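You operate a simulated robot arm through the tools that you are given. There is no shell and no other tool.

You run a simulated robot arm. Do the job below in one go: nothing can be reset, and whatever is moved stays where it is left.

TASK
Run the old juice out of the dispenser and rinse it through.
Fine: Let it run into the sink till it is empty, then tip in nearly all the water from the measuring jug and let that run out too. Jug back, lever shut; drop nothing, spill no more than a spoonful, leave the floor dry. Set down upright: measuring jug.

It is judged by the outcome, as a careful person would: the job done as asked, and still so three seconds after it is handed in. It fails if anything else is knocked over, pushed out of place, dropped, spilled or broken.

THE ROBOT
A 7-joint arm with a two-finger parallel gripper, fixed in place. Base frame: the origin is on the floor under the middle of its stand, x ahead of it, y to its left, z up. Units: m, rad, N and s.
It reaches about 1.112 m from its shoulder. Its first joint turns from -2.897 to 2.897 rad. Payload 3.43 kg.
Tool frame: the origin (TCP) lies between the finger pads and is the grasp point; the fingertips stand 0.034 m ahead of it; z points along the fingers, y is the line along which they close. Largest opening 0.128 m; finger width 0.024, thickness 0.012; the body of the gripper, 0.048 by 0.13 m, starts 0.096 m behind the TCP.
Orientation is told as [roll, pitch, yaw] about the base's x, y, z axes, in that order, counted from this pose: with the fingers straight down and closing along the base's y, the tool's x points along the base's -x, its y along +y and its z along -z.

THE INTERFACE
- The arm moves only by the tool step_arm. Its argument "rows" is a list of rows, each a list of 3 entries, a list of its own where there are three numbers: the shift along the tool's x, y, z in units of 40 mm (1.0 is 40 mm), then the turn, a rotation vector about the tool's x, y, z in units of 6 degrees (1.0 is 6 degrees), then the closure, from 0 (fully open) to 1 (shut). In form: [[[tx, ty, tz], [rx, ry, rz], gripper], ...]. A call has 1 to 20 rows; each row shifts and turns the commanded pose from where the row before left it, along the tool's axes as they then stand. A call with a number of a shift or a turn outside -1 to 1 is refused whole. Each row takes 0.2 s and may step no farther than 0.05 m and 0.15 rad from the row before; otherwise, or with a gripper value out of range, the whole call is refused. A pose out of reach is approached as far as the arm can. The call stops where the force on the tool passes 40 N (or 10 N more than at its start, if that is more) or the arm is blocked; 0.2 s more then pass. Each finger travels about 0.153 m/s and halts on what it meets, pressing with about 40 N; the grip force reading is that of the motor and also rises with nothing between the fingers. The clock runs only during rows and for 0.2 s after the last one: add rows that do not move to give the fingers time. The reply holds the time, the measured pose of the TCP, the force on the tool along the base axes, the opening and the grip force, in the units named above and with some noise, with the torque about the TCP (base axes, N m) and any sound that the robot's microphone picked up.
- Cameras (640 x 400 px; columns grow to the right, rows downward): "scene" is fixed at [0.3973, -0.5087, 1.5347]; the picture's right is [0.91, -0.42, 0.00], its down [-0.36, -0.76, -0.54] and it looks along [0.23, 0.49, -0.84] (base axes); focal length 214 px, centre (320, 200). "wrist" rides on the gripper at [0.076, -0.011, -0.16] in the tool frame; the picture's right is [0.15, 0.99, 0.00], its down [-0.88, 0.13, -0.46] and it looks along [-0.45, 0.07, 0.89] (tool axes); focal length 234 px, centre (320, 200). There is no depth. A picture from a camera that has moved, and an enlarged one, comes with that camera's place and axes in the base frame and with its lens. The place of the scene camera against the robot may be out by one fixed shift of up to 0.012 m in any direction.
- get_image(camera): a new picture of that camera. The clock stands still meanwhile.
- enlarge(camera, box): a new picture of the part [left, top, right, bottom] of that camera's present view, enlarged. The clock stands still meanwhile.
- sign_off(): hands the job in; it is judged then, once.

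Nothing tells you positions but the pictures and the camera data. Unless the task says otherwise, let go and move clear before handing in.

The tools are called as name(argument=value, ...) on one line, values as JSON. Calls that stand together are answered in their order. step_arm: Moves the arm, as the interface text tells. Its arguments: {"type":"object","properties":{"rows":{"type":"array"}},"required":["rows"]} The other tools are called the same way: get_image (camera) takes a picture; enlarge (camera, box) takes an enlarged picture of a part of a camera's view; sign_off () hands the job in.

At the start:

```text
t: 0.0
tool_pos: [0.5557, -0.134, 1.2903]
orientation: [-0.001, 0.001, 0.0]
force: [0.6, 0.0, 0.2]
torque: [0.0, -0.03, 0.01]
finger_gap: 0.1281
grasp_force: 0.0
```

scene: 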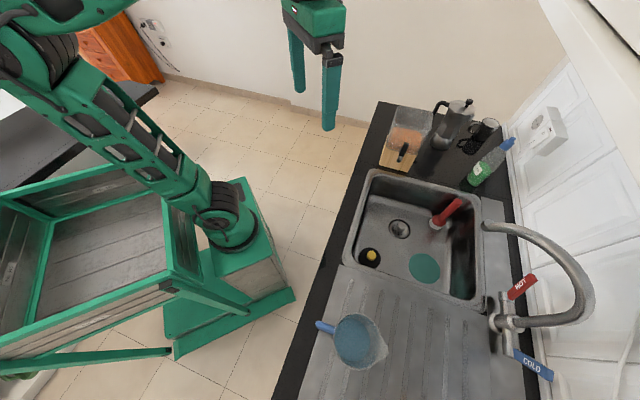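
wrist: 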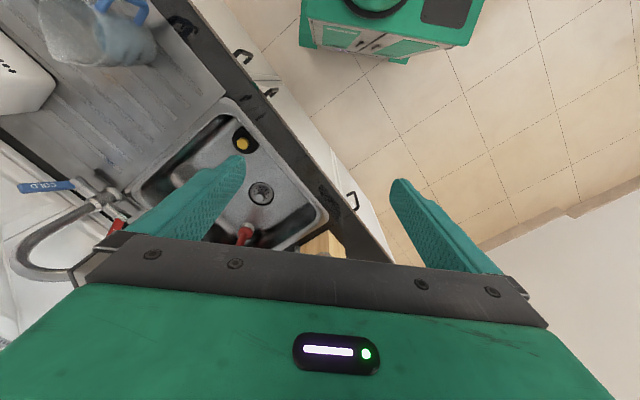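

I see a sink with a counter. A dispenser with a tap stands on a wooden block at the far end, and the measuring jug with its blue handle is on the drainboard. I'll enlarge the views to locate both before moving.

enlarge(camera="scene", box=[340, 80, 540, 205])

enlarge(camera="scene", box=[280, 280, 440, 380])

enlarge(camera="scene", box=[330, 160, 586, 320])

enlarge(camera="scene", box=[370, 95, 450, 185])

```text
3.20 times, centred on (440, 142) of scene
camera zoom: at [0.3973, -0.5087, 1.5347], right [0.91, -0.42, 0.0], down [-0.36, -0.76, -0.54], along [0.23, 0.49, -0.84], focal length 686 px, centre (-64, 384)
```

zoom: 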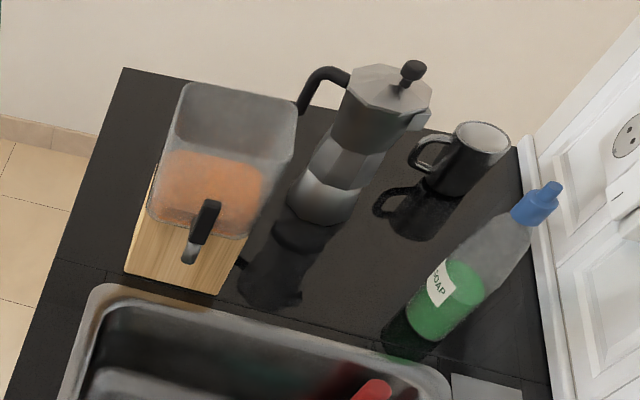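

```text
4.00 times, centred on (360, 330) of scene
camera zoom: at [0.3973, -0.5087, 1.5347], right [0.91, -0.42, 0.0], down [-0.36, -0.76, -0.54], along [0.23, 0.49, -0.84], focal length 858 px, centre (160, -320)
```

zoom: 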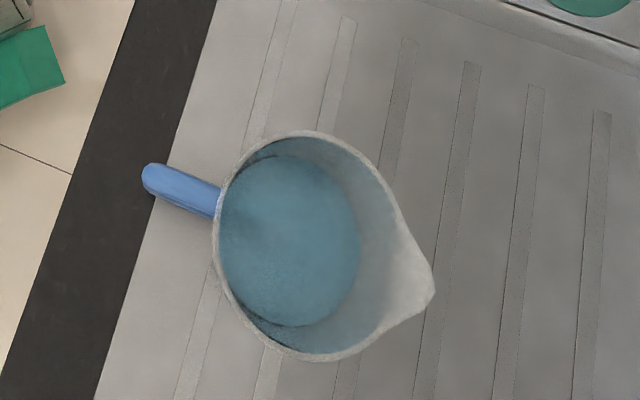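

```text
2.50 times, centred on (458, 240) of scene
camera zoom: at [0.3973, -0.5087, 1.5347], right [0.91, -0.42, 0.0], down [-0.36, -0.76, -0.54], along [0.23, 0.49, -0.84], focal length 536 px, centre (-25, 100)
```

zoom: 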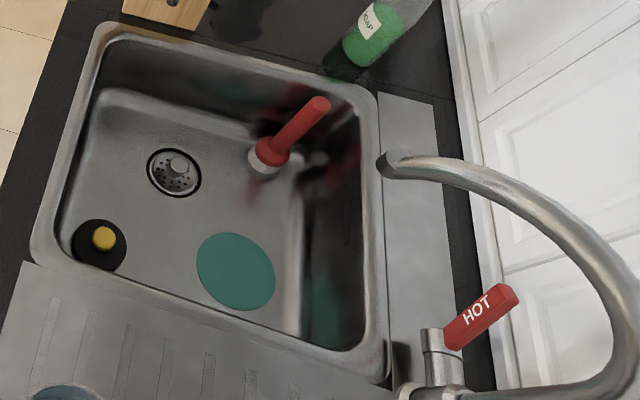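

```text
4.44 times, centred on (410, 140) of scene
camera zoom: at [0.3973, -0.5087, 1.5347], right [0.91, -0.42, 0.0], down [-0.36, -0.76, -0.54], along [0.23, 0.49, -0.84], focal length 953 px, centre (-80, 467)
```

zoom: 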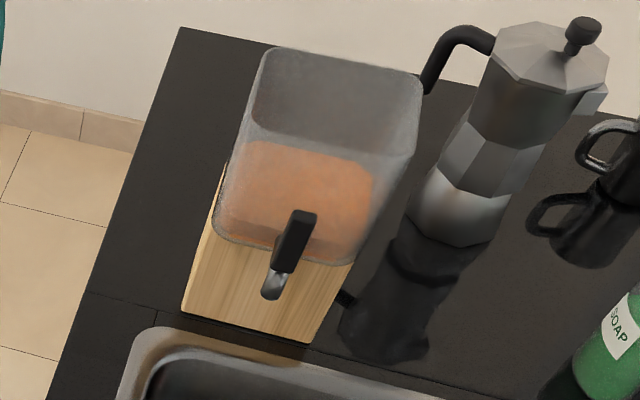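

enlarge(camera="wrist", box=[0, 0, 240, 150])

enlarge(camera="wrist", box=[120, 80, 400, 255])

```text
2.67 times, centred on (120, 75) of wrist
camera zoom: at [0.4809, -0.1467, 1.4506], right [-0.15, 0.99, 0.0], down [0.88, 0.13, 0.46], along [0.45, 0.07, -0.89], focal length 624 px, centre (853, 533)
```

zoom: 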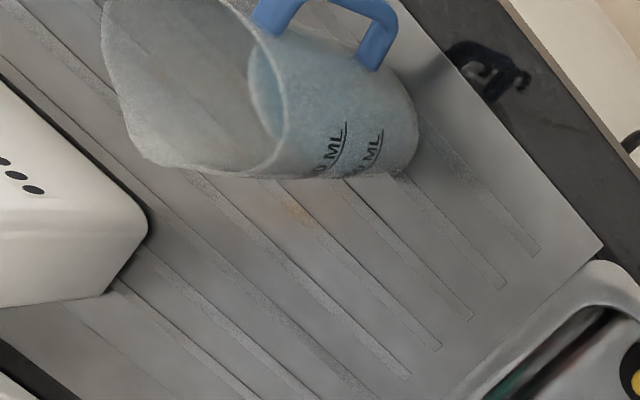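

```text
2.29 times, centred on (260, 168) of wrist
camera zoom: at [0.4809, -0.1467, 1.4506], right [-0.15, 0.99, 0.0], down [0.88, 0.13, 0.46], along [0.45, 0.07, -0.89], focal length 535 px, centre (457, 274)
```

zoom: 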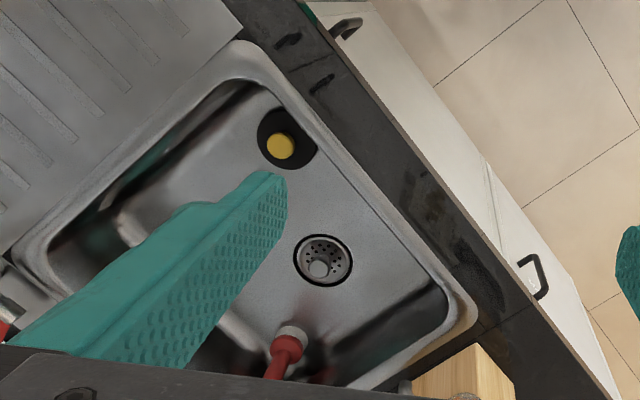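

The dispenser stands near (0.92, -0.10) on a wooden block, with its tap facing the sink. The counter is at about z 0.855 and the jug at about (0.46, -0.55). Next I move the wrist camera over the sink to look closely at the tap and lever.

step_arm(rows=[[[-0.76, -0.3, 0.15], [0, 0, 0], 0], [[-0.76, -0.3, 0.15], [0, 0, 0], 0], [[-0.76, -0.3, 0.15], [0, 0, 0], 0], [[-0.76, -0.3, 0.15], [0, 0, 0], 0], [[-0.76, -0.3, 0.15], [0, 0, 0], 0], [[-0.76, -0.3, 0.15], [0, 0, 0], 0], [[-0.76, -0.3, 0.15], [0, 0, 0], 0], [[-0.76, -0.3, 0.15], [0, 0, 0], 0], [[0, 0, 0], [0, 0, -0.96], 0], [[0, 0, 0], [0, 0, -0.96], 0], [[0, 0, 0], [0, 0, -0.96], 0], [[0, 0, 0], [0, 0, -0.96], 0], [[0, 0, 0], [0, 0, -0.96], 0], [[0, 0, 0], [0, 0, -0.96], 0], [[0, 0, 0], [0, 0, -0.96], 0], [[0, 0, 0], [0, 0, -0.96], 0]])

get_image(camera="wrist")

get_image(camera="scene")

```text
t: 3.4
tool_pos: [0.7842, -0.2301, 1.2519]
orientation: [-0.009, -0.006, 0.807]
force: [1.0, 0.6, 0.2]
torque: [0.0, 0.01, 0.02]
finger_gap: 0.1281
grasp_force: 0.1
```

```text
taken
camera wrist: at [0.7386, -0.2931, 1.412], right [-0.82, 0.58, -0.01], down [0.51, 0.73, 0.46], along [0.27, 0.37, -0.89], focal length 234 px, centre (320, 200)
```

wrist: 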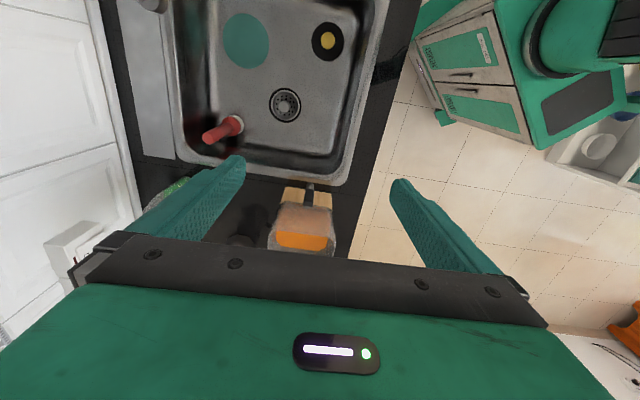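

```text
taken
```

scene: 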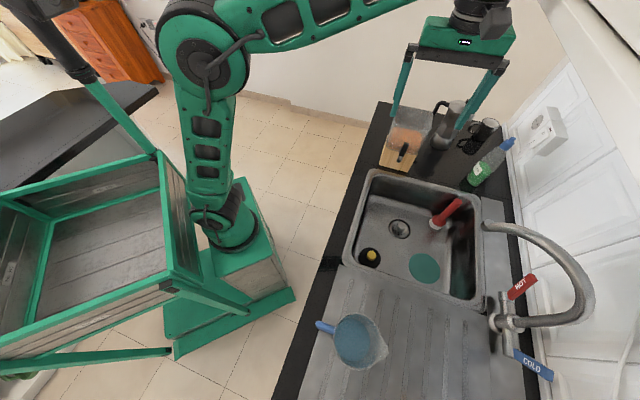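

The wrist camera now sees the dispenser from the sink side, with the image upside down. I'll enlarge it.

enlarge(camera="wrist", box=[240, 165, 352, 260])

enlarge(camera="wrist", box=[160, 0, 420, 190])

```text
4.21 times, centred on (296, 212) of wrist
camera zoom: at [0.7386, -0.2931, 1.412], right [-0.82, 0.58, -0.01], down [0.51, 0.73, 0.46], along [0.27, 0.37, -0.89], focal length 986 px, centre (421, 147)
```

zoom: 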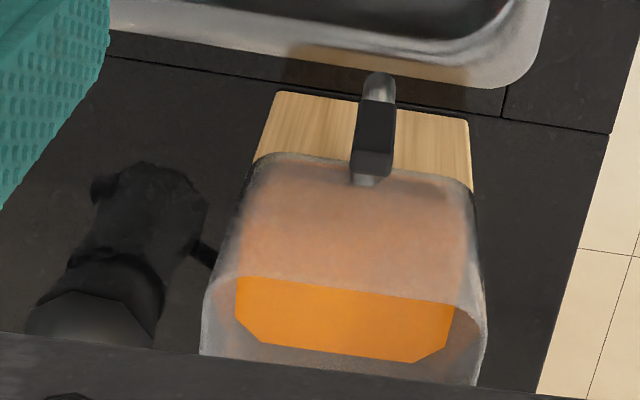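

```text
2.11 times, centred on (290, 95) of wrist
camera zoom: at [0.7386, -0.2931, 1.412], right [-0.82, 0.58, -0.01], down [0.51, 0.73, 0.46], along [0.27, 0.37, -0.89], focal length 493 px, centre (383, 421)
```

zoom: 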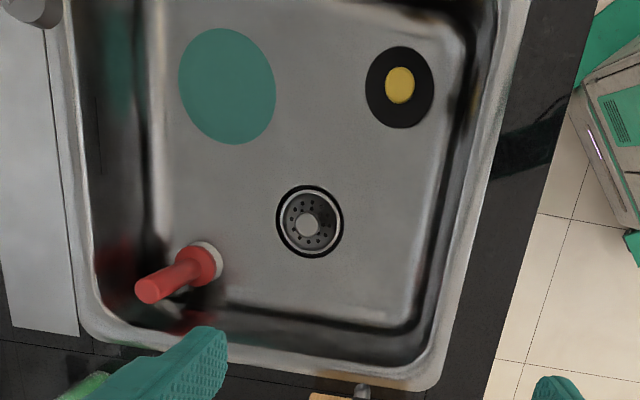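

The tap has a metal spout and what looks like an upright black lever. I'll lower and tilt the gripper to see it from the front at close range.

step_arm(rows=[[[0, 0, 0.75], [0, 0, 0], 0], [[0, 0, 0.75], [0, 0, 0], 0], [[0, 0, 0.75], [0, 0, 0], 0], [[0, 0, 0.75], [0, 0, 0], 0], [[0, 0, 0.5], [0, 0, 0], 0], [[0, 0, 0], [0, -1, 0], 0], [[0, 0, 0], [0, -1, 0], 0], [[0, 0, 0], [0, -1, 0], 0], [[0, 0, 0], [0, -1, 0], 0], [[0, 0, 0], [0, -1, 0], 0], [[0, 0, 0], [0, -1, 0], 0]])

get_image(camera="wrist")

get_image(camera="scene")

```text
t: 5.8
tool_pos: [0.7868, -0.2298, 1.1118]
orientation: [-0.012, -0.639, 0.811]
force: [-0.2, -0.4, 0.1]
torque: [-0.01, 0.02, -0.02]
finger_gap: 0.128
grasp_force: 0.1
```

```text
taken
camera wrist: at [0.6856, -0.3506, 1.1956], right [-0.79, 0.6, -0.1], down [0.2, 0.41, 0.89], along [0.57, 0.69, -0.45], focal length 234 px, centre (320, 200)
```

wrist: 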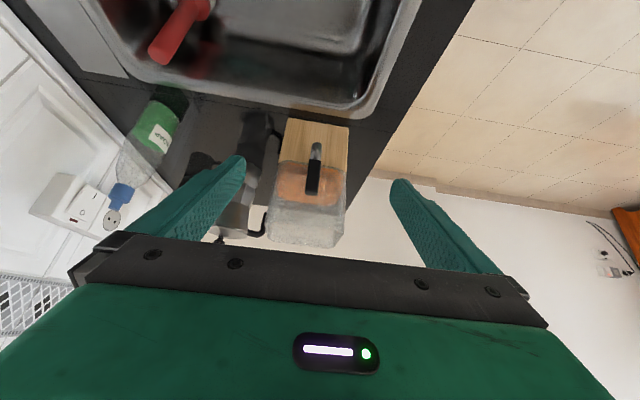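

```text
taken
```

scene: 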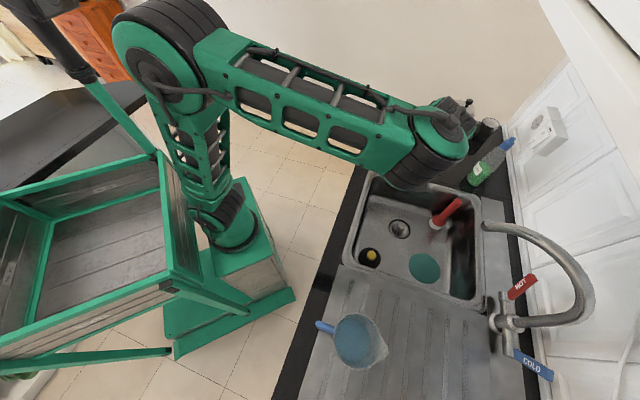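

enlarge(camera="wrist", box=[240, 95, 400, 255])

enlarge(camera="wrist", box=[280, 130, 344, 200])

```text
2.50 times, centred on (320, 175) of wrist
camera zoom: at [0.6856, -0.3506, 1.1956], right [-0.79, 0.6, -0.1], down [0.2, 0.41, 0.89], along [0.57, 0.69, -0.45], focal length 585 px, centre (320, 262)
```

zoom: 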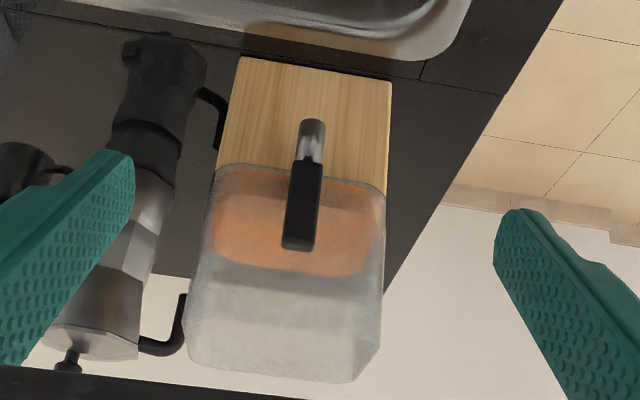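

```text
5.71 times, centred on (312, 165) of wrist
camera zoom: at [0.6856, -0.3506, 1.1956], right [-0.79, 0.6, -0.1], down [0.2, 0.41, 0.89], along [0.57, 0.69, -0.45], focal length 1338 px, centre (366, 400)
```

zoom: 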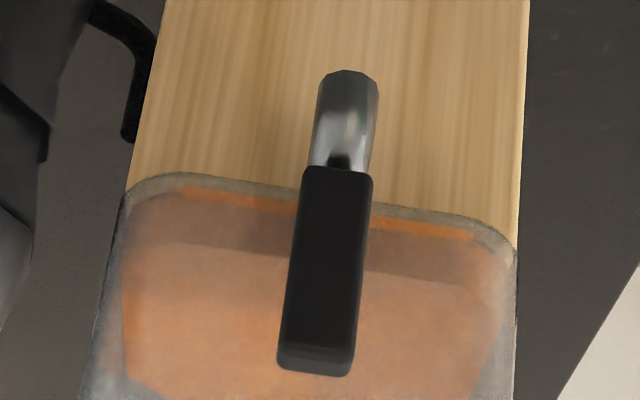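

The lever is an upright black paddle at about (0.87, -0.147), from z 1.00 to 1.05. The spout tip is near z 0.967 and sits inside the sink edge. Next I level the gripper and turn it 90° so its fingers straddle the lever front and back, with the camera looking from the side.

step_arm(rows=[[[0, 0, -0.5], [0, 0.872, 0], 0.3], [[0, 0, -0.5], [0, 0.872, 0], 0.4], [[0, 0, 0], [0, 0.872, 0], 0.5], [[0, 0, 0], [0, 0.872, 0], 0.5], [[0, 0, 0], [0, 0.872, 0], 0.5], [[0, 0, 0], [0, 0.872, 0], 0.5], [[0, 0, 0], [0, 0.872, 0], 0.5], [[0, 0, 0], [0, 0, 1], 0.5], [[0, 0, 0], [0, 0, 1], 0.5], [[0, 0, 0], [0, 0, 1], 0.5], [[0, 0, 0], [0, 0, 1], 0.5], [[0, 0, 0], [0, 0, 1], 0.5], [[0, 0, 0], [0, 0, 1], 0.5], [[0, 0, 0], [0, 0, 1], 0.5], [[0, 0, 0], [0, 0, 1], 0.5], [[0, 0, 0], [0, 0, 1], 0.5], [[0, 0, 0], [0, 0, 1], 0.5], [[0, 0, 0], [0, 0, 1], 0.5], [[0, 0, 0], [0, 0, 1], 0.5]])

```text
t: 9.8
tool_pos: [0.7712, -0.2458, 1.1445]
orientation: [-0.006, -0.006, -0.452]
force: [0.4, 0.4, 0.2]
torque: [0.0, 0.02, -0.02]
finger_gap: 0.0639
grasp_force: 0.1
```

The turn is nearly complete. I finish it and move over the lever at a safe height.

step_arm(rows=[[[0, 0, 0], [0, 0, 0.98], 0.5], [[0, 0, 0], [0, 0, 0.98], 0.5], [[0, 0, 0], [0, 0, 0.98], 0.5], [[0, 0.7, 0], [0, 0, 0], 0.5], [[0, 0.7, 0], [0, 0, 0], 0.5], [[0, 0.7, 0], [0, 0, 0], 0.5], [[-0.14, 0.7, 0], [0, 0, 0], 0.5], [[0, 0.7, 0], [0, 0, 0], 0.5], [[0, 0, 0], [0, 0, 0], 0.5]])

get_image(camera="wrist")

enlarge(camera="wrist", box=[240, 130, 400, 240])

get_image(camera="scene")

```text
t: 11.8
tool_pos: [0.8702, -0.1477, 1.1452]
orientation: [-0.003, -0.009, -0.759]
force: [0.0, 0.8, -0.1]
torque: [0.01, -0.03, 0.01]
finger_gap: 0.064
grasp_force: 0.0
```

```text
taken
camera wrist: at [0.8076, -0.1039, 1.3048], right [0.57, 0.82, 0.0], down [0.73, -0.51, 0.46], along [0.38, -0.27, -0.89], focal length 234 px, centre (320, 200)
```

wrist: 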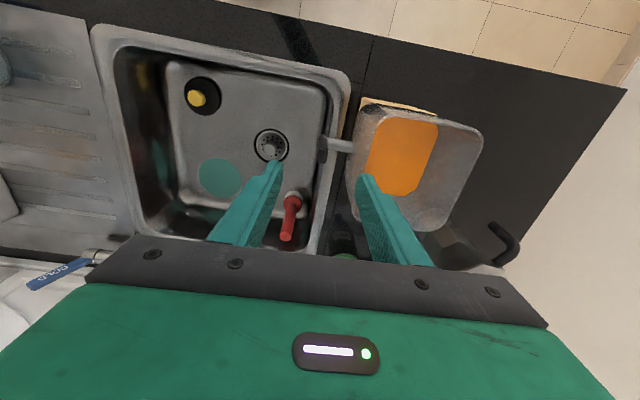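

```text
3.64 times, centred on (320, 185) of wrist
camera zoom: at [0.8076, -0.1039, 1.3048], right [0.57, 0.82, 0.0], down [0.73, -0.51, 0.46], along [0.38, -0.27, -0.89], focal length 852 px, centre (320, 254)
```

zoom: 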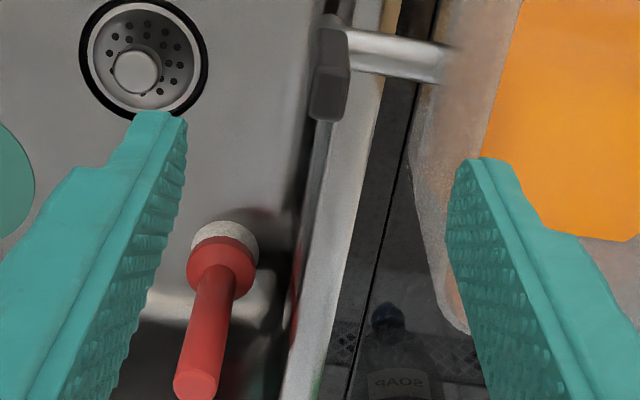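

```text
taken
```

scene: 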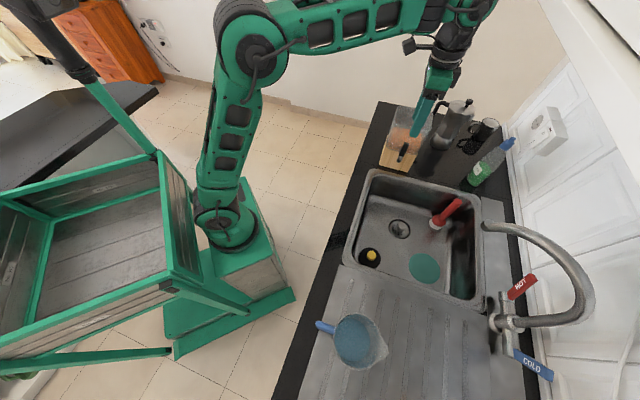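

The lever and the tap stem are now clear from the side. I'll check where the stream would land relative to the sink edge.

enlarge(camera="wrist", box=[270, 60, 390, 180])

enlarge(camera="scene", box=[350, 90, 478, 200])

```text
3.33 times, centred on (330, 120) of wrist
camera zoom: at [0.8076, -0.1039, 1.3048], right [0.57, 0.82, 0.0], down [0.73, -0.51, 0.46], along [0.38, -0.27, -0.89], focal length 781 px, centre (287, 467)
```

zoom: 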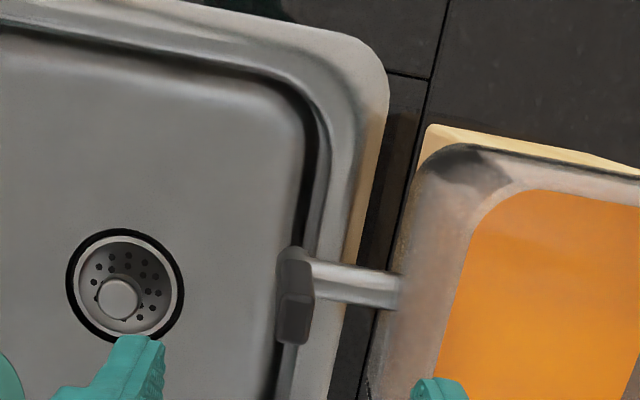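

```text
3.64 times, centred on (414, 145) of scene
camera zoom: at [0.3973, -0.5087, 1.5347], right [0.91, -0.42, 0.0], down [-0.36, -0.76, -0.54], along [0.23, 0.49, -0.84], focal length 780 px, centre (-22, 400)
```

zoom: 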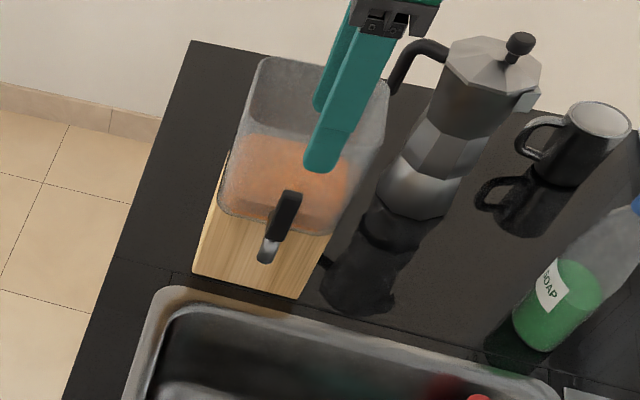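

The stream should land about 2.5 cm inside the sink edge. Before putting a finger behind the lever I need to see how far the bin's rim flares forward.

enlarge(camera="scene", box=[380, 95, 444, 175])

enlarge(camera="wrist", box=[320, 80, 500, 250])

```text
5.00 times, centred on (412, 135) of scene
camera zoom: at [0.3973, -0.5087, 1.5347], right [0.91, -0.42, 0.0], down [-0.36, -0.76, -0.54], along [0.23, 0.49, -0.84], focal length 1072 px, centre (-140, 525)
```

zoom: 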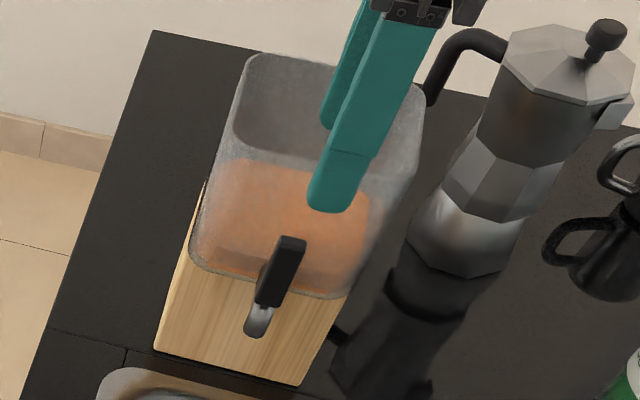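

```text
2.35 times, centred on (410, 165) of wrist
camera zoom: at [0.8076, -0.1039, 1.3048], right [0.57, 0.82, 0.0], down [0.73, -0.51, 0.46], along [0.38, -0.27, -0.89], focal length 551 px, centre (108, 282)
```

zoom: 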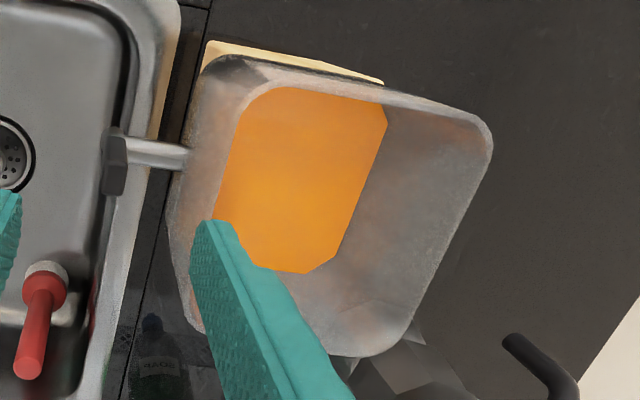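

The bin flares forward to about f = 0.515 at z 1.09, close behind the lever. A straight drop behind the lever is too tight, so I'll tilt the fingers about 16° parallel to the bin wall and slide in along that line.

step_arm(rows=[[[0, 0, 0], [-0.9, 0, 0], 0.55], [[0, 0, 0], [-0.9, 0, 0], 0.61], [[0, 0, 0], [-0.87, 0, 0], 0.61], [[0, -0.93, 0.14], [0, 0, 0], 0.61], [[0, 0, 0], [0, 0, 0], 0.61], [[0, 0, 0], [0, 0, 0], 0.61]])

get_image(camera="wrist")

enlarge(camera="wrist", box=[240, 100, 400, 240])

enlarge(camera="scene", box=[380, 95, 444, 175])

```text
t: 13.2
tool_pos: [0.8464, -0.1726, 1.1286]
orientation: [0.276, -0.009, -0.76]
force: [0.3, -0.4, 0.7]
torque: [0.02, 0.0, 0.0]
finger_gap: 0.0499
grasp_force: 0.0
```

```text
taken
camera wrist: at [0.7544, -0.16, 1.2795], right [0.55, 0.79, 0.27], down [0.64, -0.6, 0.48], along [0.54, -0.09, -0.83], focal length 234 px, centre (320, 200)
```

wrist: 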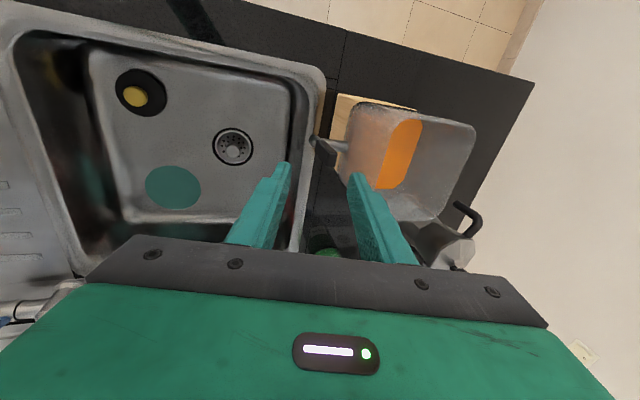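

```text
2.86 times, centred on (320, 170) of wrist
camera zoom: at [0.7544, -0.16, 1.2795], right [0.55, 0.79, 0.27], down [0.64, -0.6, 0.48], along [0.54, -0.09, -0.83], focal length 669 px, centre (320, 286)
```

zoom: 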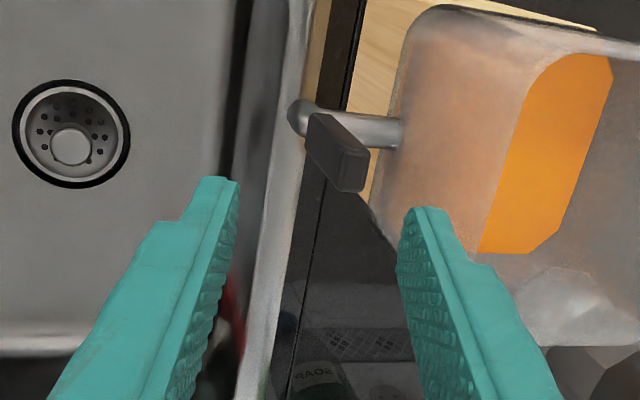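

```text
5.00 times, centred on (412, 135) of scene
camera zoom: at [0.3973, -0.5087, 1.5347], right [0.91, -0.42, 0.0], down [-0.36, -0.76, -0.54], along [0.23, 0.49, -0.84], focal length 1072 px, centre (-140, 525)
```

zoom: 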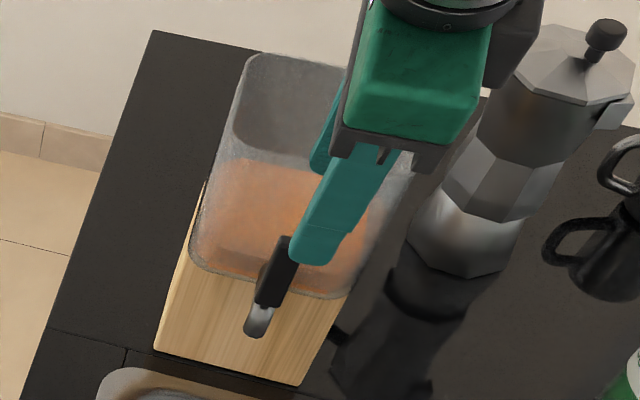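

All four views agree that the front rim is at f = 0.537, z = 1.076, so there is about 4 cm behind the lever. I slide the fingers down around it.

step_arm(rows=[[[0, 0, 0.5], [0, 0, 0], 0.61], [[0, 0, 0.5], [0, 0, 0], 0.61], [[0, 0, 0.5], [0, 0, 0], 0.61], [[0, 0, 0.4], [0, 0, 0], 0.61], [[0, 0, 0.22], [0, 0, 0], 0.61], [[0, 0, 0], [0, 0, 0], 0.61]])

get_image(camera="wrist")

enlarge(camera="wrist", box=[240, 100, 400, 240])

enlarge(camera="scene", box=[380, 95, 444, 175])

```text
t: 14.6
tool_pos: [0.8641, -0.1565, 1.0477]
orientation: [0.275, -0.008, -0.76]
force: [0.4, 0.0, -0.3]
torque: [0.01, 0.0, -0.02]
finger_gap: 0.0502
grasp_force: 0.1
```

```text
taken
camera wrist: at [0.7709, -0.1441, 1.1979], right [0.55, 0.79, 0.27], down [0.64, -0.6, 0.48], along [0.54, -0.09, -0.83], focal length 234 px, centre (320, 200)
```

wrist: 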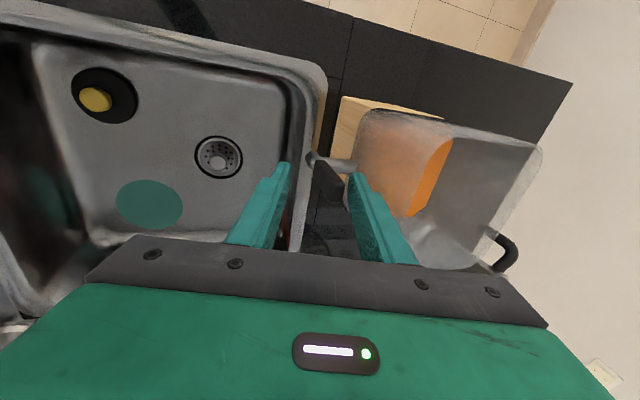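

```text
2.86 times, centred on (320, 170) of wrist
camera zoom: at [0.7709, -0.1441, 1.1979], right [0.55, 0.79, 0.27], down [0.64, -0.6, 0.48], along [0.54, -0.09, -0.83], focal length 669 px, centre (320, 286)
```

zoom: 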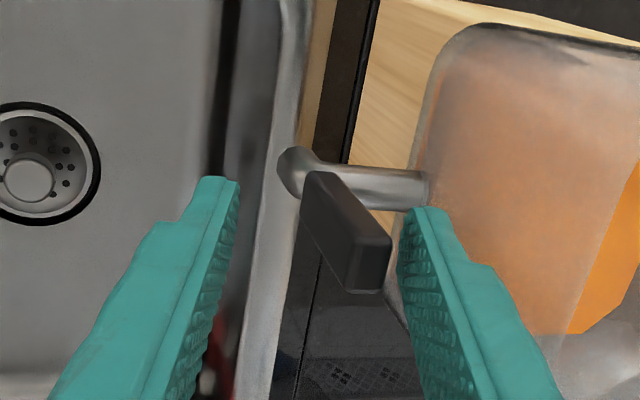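

```text
5.00 times, centred on (412, 135) of scene
camera zoom: at [0.3973, -0.5087, 1.5347], right [0.91, -0.42, 0.0], down [-0.36, -0.76, -0.54], along [0.23, 0.49, -0.84], focal length 1072 px, centre (-140, 525)
```

zoom: 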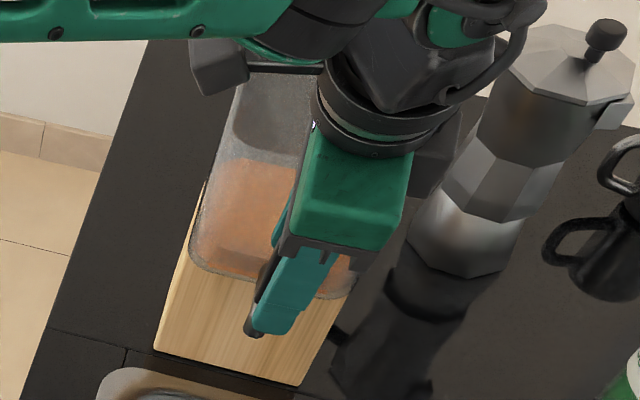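

The lever is between the fingers with the rear finger just behind it. I pull gently toward the sink and watch the force.

step_arm(rows=[[[0, -0.1, -0.03], [0, 0, 0], 0.61], [[0, -0.1, -0.03], [0, 0, 0], 0.61], [[0, -0.1, -0.03], [0, 0, 0], 0.61], [[0, -0.1, -0.03], [0, 0, 0], 0.61], [[0, 0, 0], [0, 0, 0], 0.61]])

enlarge(camera="wrist", box=[240, 100, 400, 240])

```text
t: 15.8
tool_pos: [0.8522, -0.168, 1.0479]
orientation: [0.274, -0.009, -0.759]
force: [-0.4, 0.4, 1.1]
torque: [0.02, 0.01, 0.02]
finger_gap: 0.05
grasp_force: 0.1
```

```text
2.86 times, centred on (320, 170) of wrist
camera zoom: at [0.759, -0.1562, 1.1984], right [0.55, 0.79, 0.27], down [0.64, -0.6, 0.48], along [0.54, -0.09, -0.83], focal length 669 px, centre (320, 286)
```

zoom: 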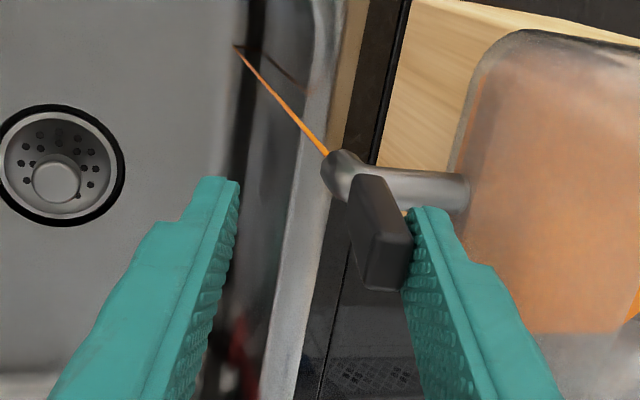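

Juice is running into the sink in a thin stream. I keep pulling the lever forward along its arc to open it further.

step_arm(rows=[[[0, -0.143, -0.061], [0, 0, 0], 0.61], [[0, -0.143, -0.061], [0, 0, 0], 0.61], [[0, -0.143, -0.061], [0, 0, 0], 0.61], [[0, -0.143, -0.061], [0, 0, 0], 0.61], [[0, -0.121, 0.037], [0, 0, 0], 0.61], [[0, -0.121, 0.037], [0, 0, 0], 0.61]])

enlarge(camera="wrist", box=[240, 100, 400, 240])

get_image(camera="wrist")

get_image(camera="scene")

```text
t: 17.2
tool_pos: [0.8298, -0.1933, 1.0452]
orientation: [0.276, -0.008, -0.759]
force: [0.4, 0.9, 2.5]
torque: [0.09, -0.03, 0.02]
finger_gap: 0.0509
grasp_force: 0.8
```

```text
2.86 times, centred on (320, 170) of wrist
camera zoom: at [0.7363, -0.1802, 1.1959], right [0.55, 0.79, 0.27], down [0.64, -0.6, 0.48], along [0.54, -0.09, -0.83], focal length 669 px, centre (320, 286)
```

zoom: 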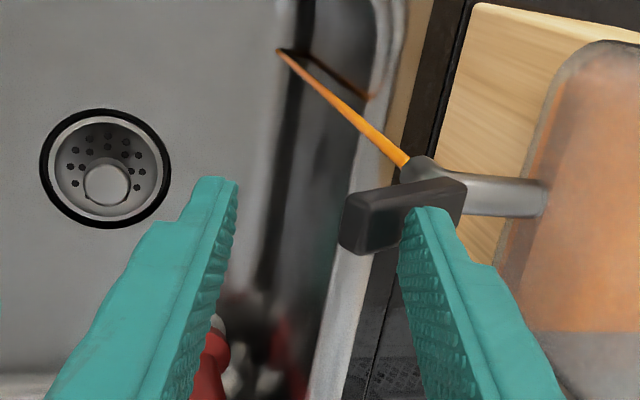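

```text
taken
camera wrist: at [0.7363, -0.1802, 1.1959], right [0.55, 0.79, 0.27], down [0.64, -0.6, 0.48], along [0.54, -0.09, -0.83], focal length 234 px, centre (320, 200)
```

wrist: 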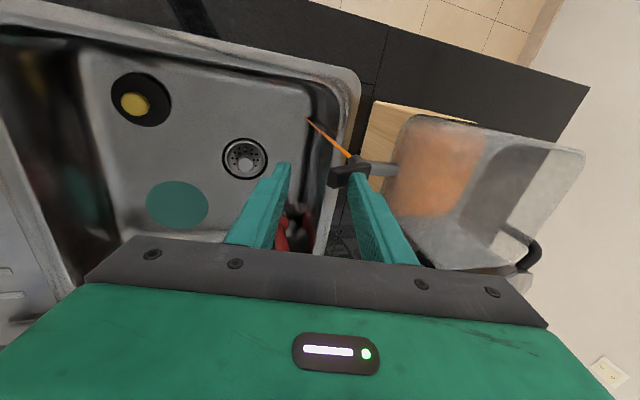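

```text
taken
```

scene: 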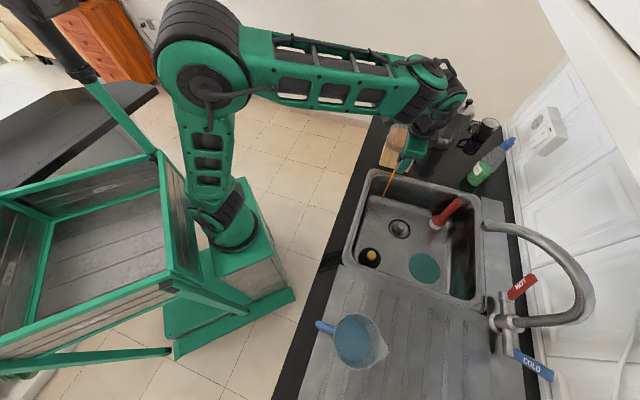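

The lever is well forward and juice flows strongly into the sink. I back off straight up and check that it stays open.

step_arm(rows=[[[0, 0.09, -0.32], [0, 0, 0], 0.61], [[0, 0.18, -0.64], [0, 0, 0], 0.61], [[0, 0.18, -0.64], [0, 0, 0], 0.61], [[0, 0.18, -0.64], [0, 0, 0], 0.61], [[0, 0, 0], [0, 0, 0], 0.61]])

get_image(camera="wrist")

enlarge(camera="wrist", box=[270, 80, 430, 220])

```text
t: 18.4
tool_pos: [0.8294, -0.1915, 1.1379]
orientation: [0.276, -0.008, -0.76]
force: [0.6, 0.0, 0.4]
torque: [0.0, -0.02, 0.01]
finger_gap: 0.0499
grasp_force: 0.1
```

```text
taken
camera wrist: at [0.7359, -0.1797, 1.2886], right [0.55, 0.79, 0.27], down [0.64, -0.6, 0.48], along [0.54, -0.09, -0.83], focal length 234 px, centre (320, 200)
```

wrist: 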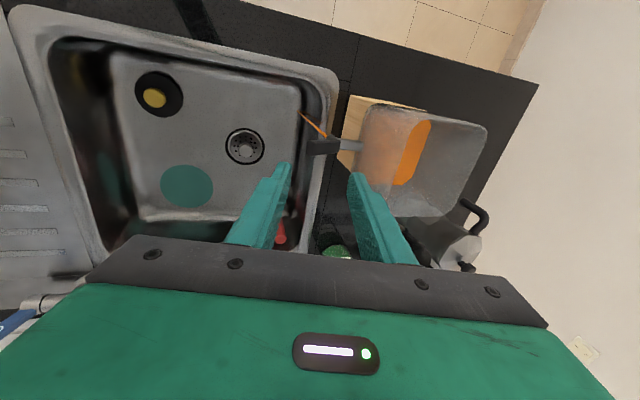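

```text
2.86 times, centred on (350, 150) of wrist
camera zoom: at [0.7359, -0.1797, 1.2886], right [0.55, 0.79, 0.27], down [0.64, -0.6, 0.48], along [0.54, -0.09, -0.83], focal length 669 px, centre (234, 343)
```

zoom: 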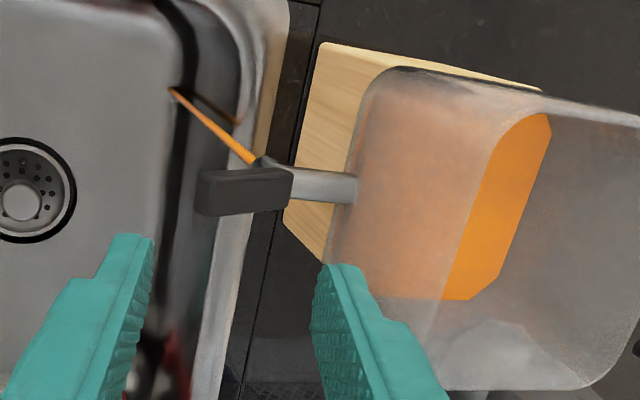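

The lever stays open and the juice keeps running. While it empties I move over to the jug to measure it for grasping.

step_arm(rows=[[[0, 0, -0.5], [0.88, 0, 0], 0.3], [[0, 0, -0.3], [0.88, 0, 0], 0.2], [[0, 0, 0], [0.87, 0, 0], 0.1], [[0.218, -0.92, -0.1], [0, 0, 0], 0], [[0.218, -0.92, -0.1], [0, 0, 0], 0], [[0.218, -0.92, -0.1], [0, 0, 0], 0], [[0.218, -0.92, -0.1], [0, 0, 0], 0], [[0.218, -0.92, -0.1], [0, 0, 0], 0], [[0.218, -0.92, -0.1], [0, 0, 0], 0], [[0.218, -0.92, -0.1], [0, 0, 0], 0], [[0.218, -0.92, -0.1], [0, 0, 0], 0], [[0.218, -0.92, -0.1], [0, 0, 0], 0], [[0.218, -0.92, -0.1], [0, 0, 0], 0], [[0.218, -0.92, -0.1], [0, 0, 0], 0], [[0.218, -0.92, -0.1], [0, 0, 0], 0], [[0.218, -0.92, -0.1], [0, 0, 0], 0]])

get_image(camera="wrist")

get_image(camera="scene")

```text
t: 21.8
tool_pos: [0.4097, -0.4638, 1.221]
orientation: [-0.001, -0.007, -0.757]
force: [0.5, -0.3, -0.1]
torque: [-0.04, 0.04, -0.03]
finger_gap: 0.1279
grasp_force: 0.1
```

```text
taken
camera wrist: at [0.3476, -0.4202, 1.3805], right [0.57, 0.82, 0.0], down [0.73, -0.51, 0.46], along [0.38, -0.27, -0.89], focal length 234 px, centre (320, 200)
```

wrist: 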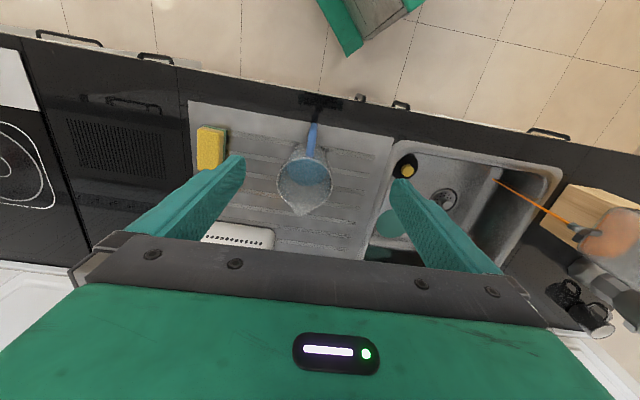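

```text
taken
```

scene: 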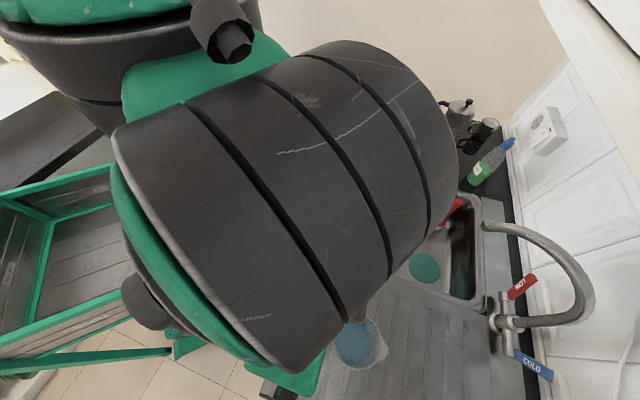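

enlarge(camera="wrist", box=[250, 110, 362, 222])

enlarge(camera="wrist", box=[180, 60, 400, 260])

enlarge(camera="wrist", box=[480, 140, 640, 280])

```text
3.57 times, centred on (306, 166) of wrist
camera zoom: at [0.3476, -0.4202, 1.3805], right [0.57, 0.82, 0.0], down [0.73, -0.51, 0.46], along [0.38, -0.27, -0.89], focal length 836 px, centre (370, 321)
```

zoom: 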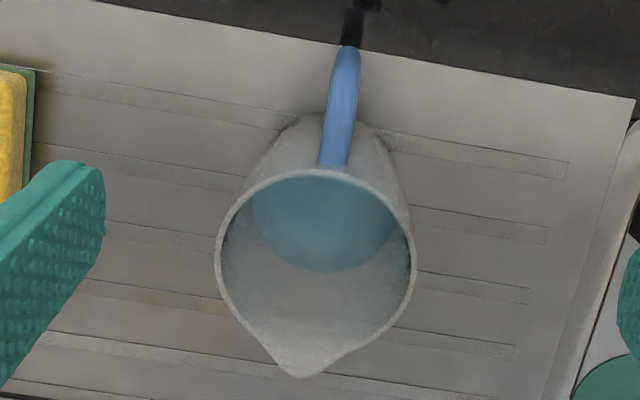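

```text
2.00 times, centred on (290, 160) of wrist
camera zoom: at [0.3476, -0.4202, 1.3805], right [0.57, 0.82, 0.0], down [0.73, -0.51, 0.46], along [0.38, -0.27, -0.89], focal length 468 px, centre (380, 280)
```

zoom: 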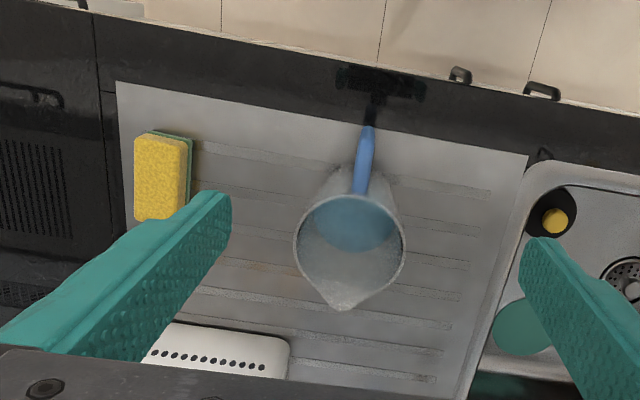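

```text
2.86 times, centred on (560, 210) of wrist
camera zoom: at [0.3476, -0.4202, 1.3805], right [0.57, 0.82, 0.0], down [0.73, -0.51, 0.46], along [0.38, -0.27, -0.89], focal length 669 px, centre (-366, 171)
```

zoom: 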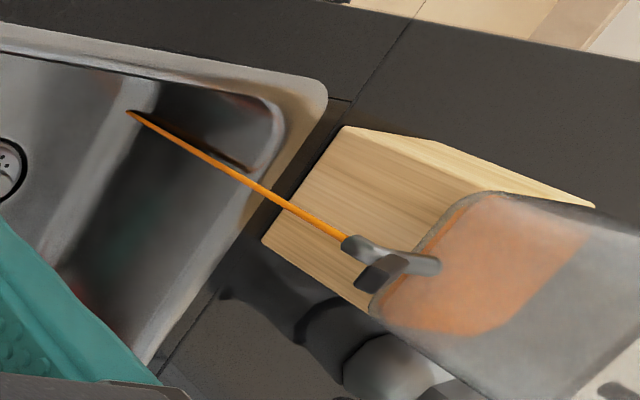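

The jug stands upright with its handle toward the room and its spout toward the wall; its axis is near f = -0.068, l = 0.718, with the rim at z ≈ 0.99. Juice is still running well, so while it drains I'll rehearse the pouring pose over the bin, empty-handed, to check reach.

step_arm(rows=[[[-0.1135, 0.91, -0.2], [0, 0, 0], 0], [[-0.1135, 0.91, -0.2], [0, 0, 0], 0], [[-0.1135, 0.91, -0.2], [0, 0, 0], 0], [[-0.1135, 0.91, -0.2], [0, 0, 0], 0], [[-0.1135, 0.91, -0.2], [0, 0, 0], 0], [[-0.1135, 0.91, -0.1], [0, 0, 0], 0], [[-0.1135, 0.91, -0.1], [0, 0, 0], 0], [[-0.1135, 0.91, -0.1], [0, 0, 0], 0], [[-0.1135, 0.91, -0.1], [0, 0, 0], 0], [[-0.1135, 0.91, -0.1], [0, 0, 0], 0], [[-0.1135, 0.91, -0.1], [0, 0, 0], 0], [[-0.1135, 0.91, -0.1], [0, 0, 0], 0], [[-0.1135, 0.91, -0.1], [0, 0, 0], 0], [[-0.1135, 0.91, -0.1], [0, 0, 0], 0], [[-0.1135, 0.91, -0.1], [0, 0, 0], 0], [[-0.1135, 0.91, 0], [0, 0, 0], 0], [[-0.1135, 0.91, 0], [0, 0, 0], 0], [[-0.1135, 0.91, 0], [0, 0, 0], 0], [[-0.1135, 0.91, 0], [0, 0, 0], 0]])

get_image(camera="wrist")

```text
t: 25.1
tool_pos: [0.8161, -0.1182, 1.3179]
orientation: [0.018, -0.03, -0.763]
force: [-2.6, -0.7, 0.9]
torque: [0.01, -0.22, -0.01]
finger_gap: 0.1276
grasp_force: 0.0
stopped in row 16: the force on the tool passed its limit at 92 N (the readings are from after the stop); the commanded pose is now the measured one
```

```text
taken
camera wrist: at [0.7491, -0.0738, 1.4755], right [0.58, 0.82, 0.02], down [0.71, -0.51, 0.48], along [0.4, -0.27, -0.87], focal length 234 px, centre (320, 200)
```

wrist: 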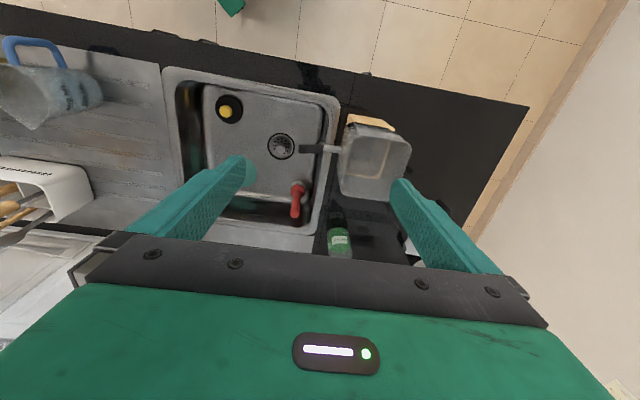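

Something stopped the arm with a high force, up at z 1.32. I check the scene before moving again.

get_image(camera="scene")

enlarge(camera="wrist", box=[270, 90, 440, 210])

```text
taken
```

scene: 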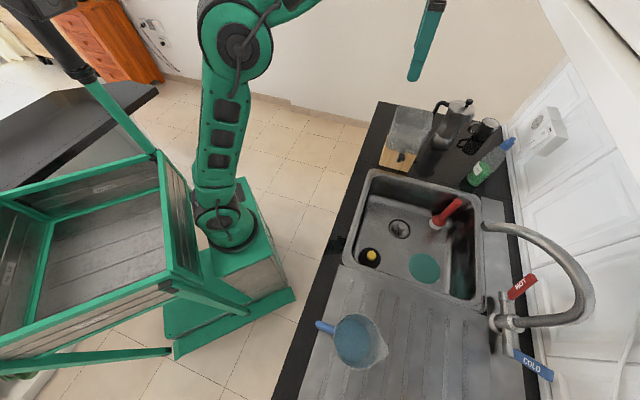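

```text
3.33 times, centred on (355, 150) of wrist
camera zoom: at [0.7491, -0.0738, 1.4755], right [0.58, 0.82, 0.02], down [0.71, -0.51, 0.48], along [0.4, -0.27, -0.87], focal length 781 px, centre (203, 367)
```

zoom: 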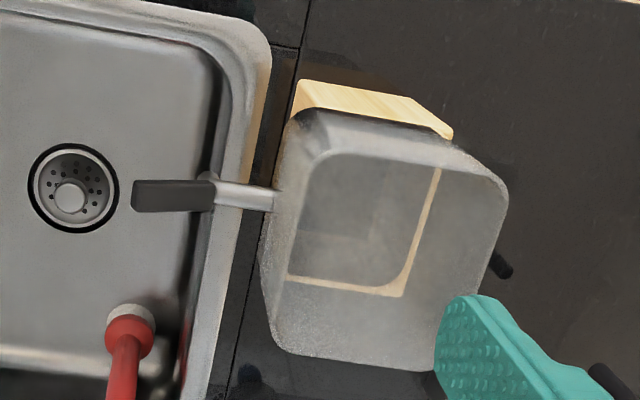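

The bin is already empty and the stream has stopped. The arm probably touched an overhead cabinet near the wall, so I'll look at that region.

enlarge(camera="scene", box=[480, 0, 640, 140])

enlarge(camera="scene", box=[360, 80, 460, 180])

```text
2.86 times, centred on (560, 70) of scene
camera zoom: at [0.3973, -0.5087, 1.5347], right [0.91, -0.42, 0.0], down [-0.36, -0.76, -0.54], along [0.23, 0.49, -0.84], focal length 613 px, centre (-366, 571)
```

zoom: 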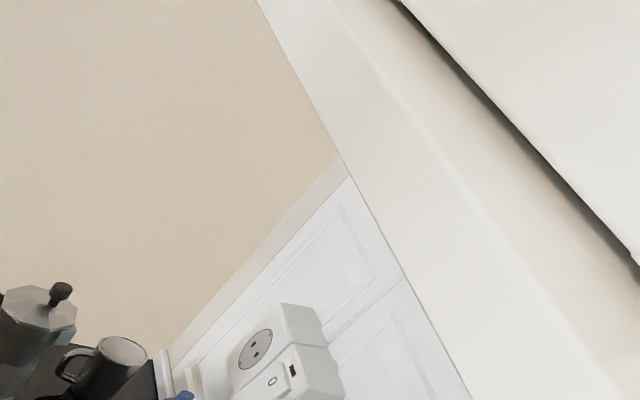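

```text
4.00 times, centred on (410, 130) of scene
camera zoom: at [0.3973, -0.5087, 1.5347], right [0.91, -0.42, 0.0], down [-0.36, -0.76, -0.54], along [0.23, 0.49, -0.84], focal length 858 px, centre (-40, 480)
```

zoom: 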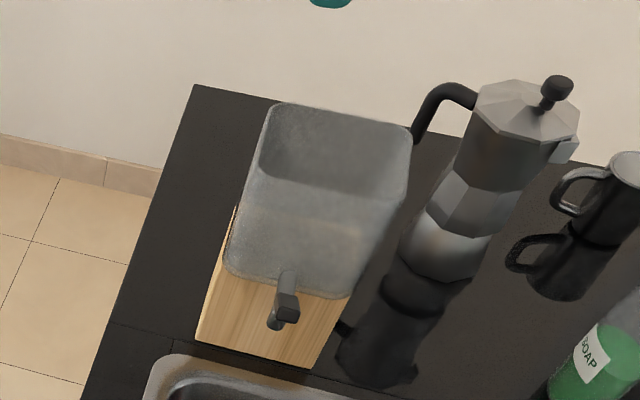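

The upper cabinet's lower front edge is at roughly l ≈ 0.84, z ≈ 1.40, so I must keep the wrist low near the wall. My plan is to grip the jug's handle bar from the sink side so the pour becomes a wrist roll, with the arm on the room side. I retreat from the cabinet, go down over the drainboard and test that wrist orientation.

step_arm(rows=[[[0.3, -0.8, 0], [0, 0, 0], 0], [[0.095, -0.86, 0], [0, 0, 0], 0], [[0.095, -0.86, 0.5], [0, 0, 0], 0], [[0.095, -0.86, 0.5], [0, 0, 0], 0], [[0.095, -0.86, 0.5], [0, 0, 0], 0], [[0.095, -0.86, 0.5], [0, 0, 0], 0], [[0.095, -0.86, 0.5], [0, 0, 0], 0], [[0.095, -0.86, 0.5], [0, 0, 0], 0], [[0.095, -0.86, 0.5], [0, 0, 0], 0], [[0.095, -0.86, 0.4], [0, 0, 0], 0], [[0.095, -0.86, 0.4], [0, 0, 0], 0], [[0, -0.86, 0.2], [0, 0, 0], 0], [[0, 0, 0], [0, 0, 1], 0], [[0, 0, 0], [0, 0, 1], 0], [[0, 0, 0], [0, 0, 1], 0], [[0, 0, 0], [0, 0, 1], 0], [[0, 0, 0], [0, 0, 1], 0], [[0, 0, 0], [0, 0, 1], 0], [[0, 0, 0], [0, 0, 1], 0], [[0, 0, 0], [0, 0, 1], 0]])

get_image(camera="wrist")

get_image(camera="scene")

```text
t: 29.2
tool_pos: [0.5074, -0.3802, 1.1243]
orientation: [0.028, -0.005, -1.602]
force: [-0.2, -0.4, -0.8]
torque: [0.02, 0.0, 0.0]
finger_gap: 0.1277
grasp_force: 0.0
```

```text
taken
camera wrist: at [0.4951, -0.3046, 1.285], right [0.99, 0.12, 0.03], down [0.09, -0.88, 0.46], along [0.08, -0.46, -0.89], focal length 234 px, centre (320, 200)
```

wrist: 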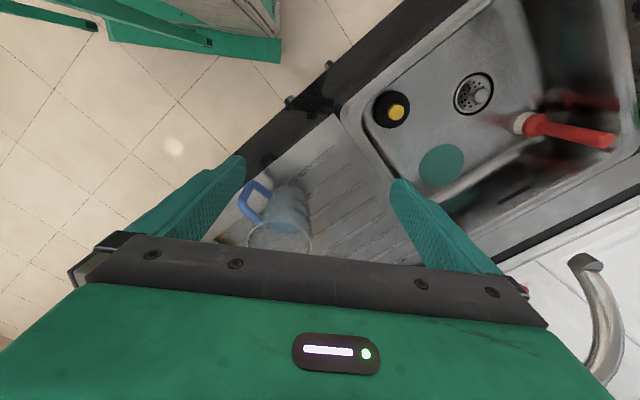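

```text
taken
```

scene: 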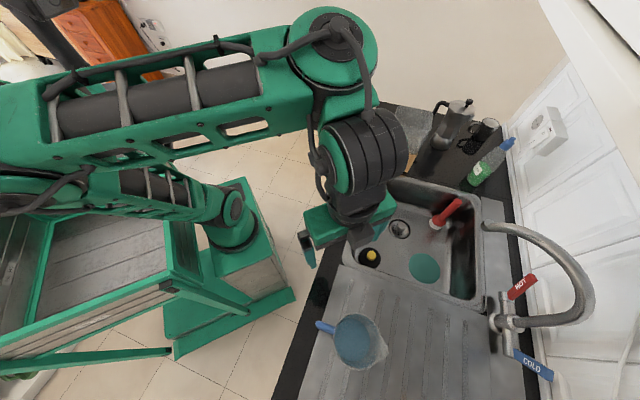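

The wrist reaches this orientation and the jug's D-shaped handle shows in profile. I'll enlarge it to measure it.

enlarge(camera="wrist", box=[220, 160, 340, 260])

```text
4.00 times, centred on (280, 210) of wrist
camera zoom: at [0.4951, -0.3046, 1.285], right [0.99, 0.12, 0.03], down [0.09, -0.88, 0.46], along [0.08, -0.46, -0.89], focal length 937 px, centre (480, 160)
```

zoom: 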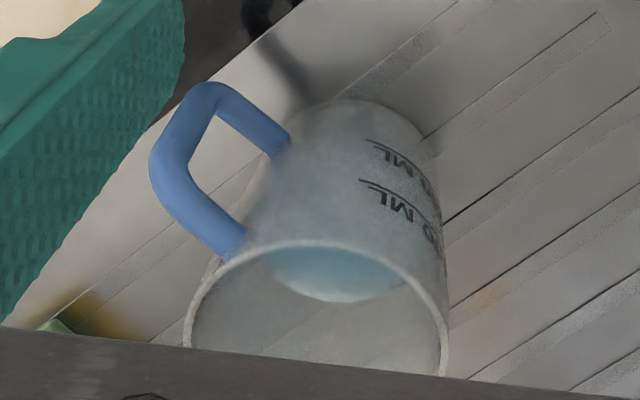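

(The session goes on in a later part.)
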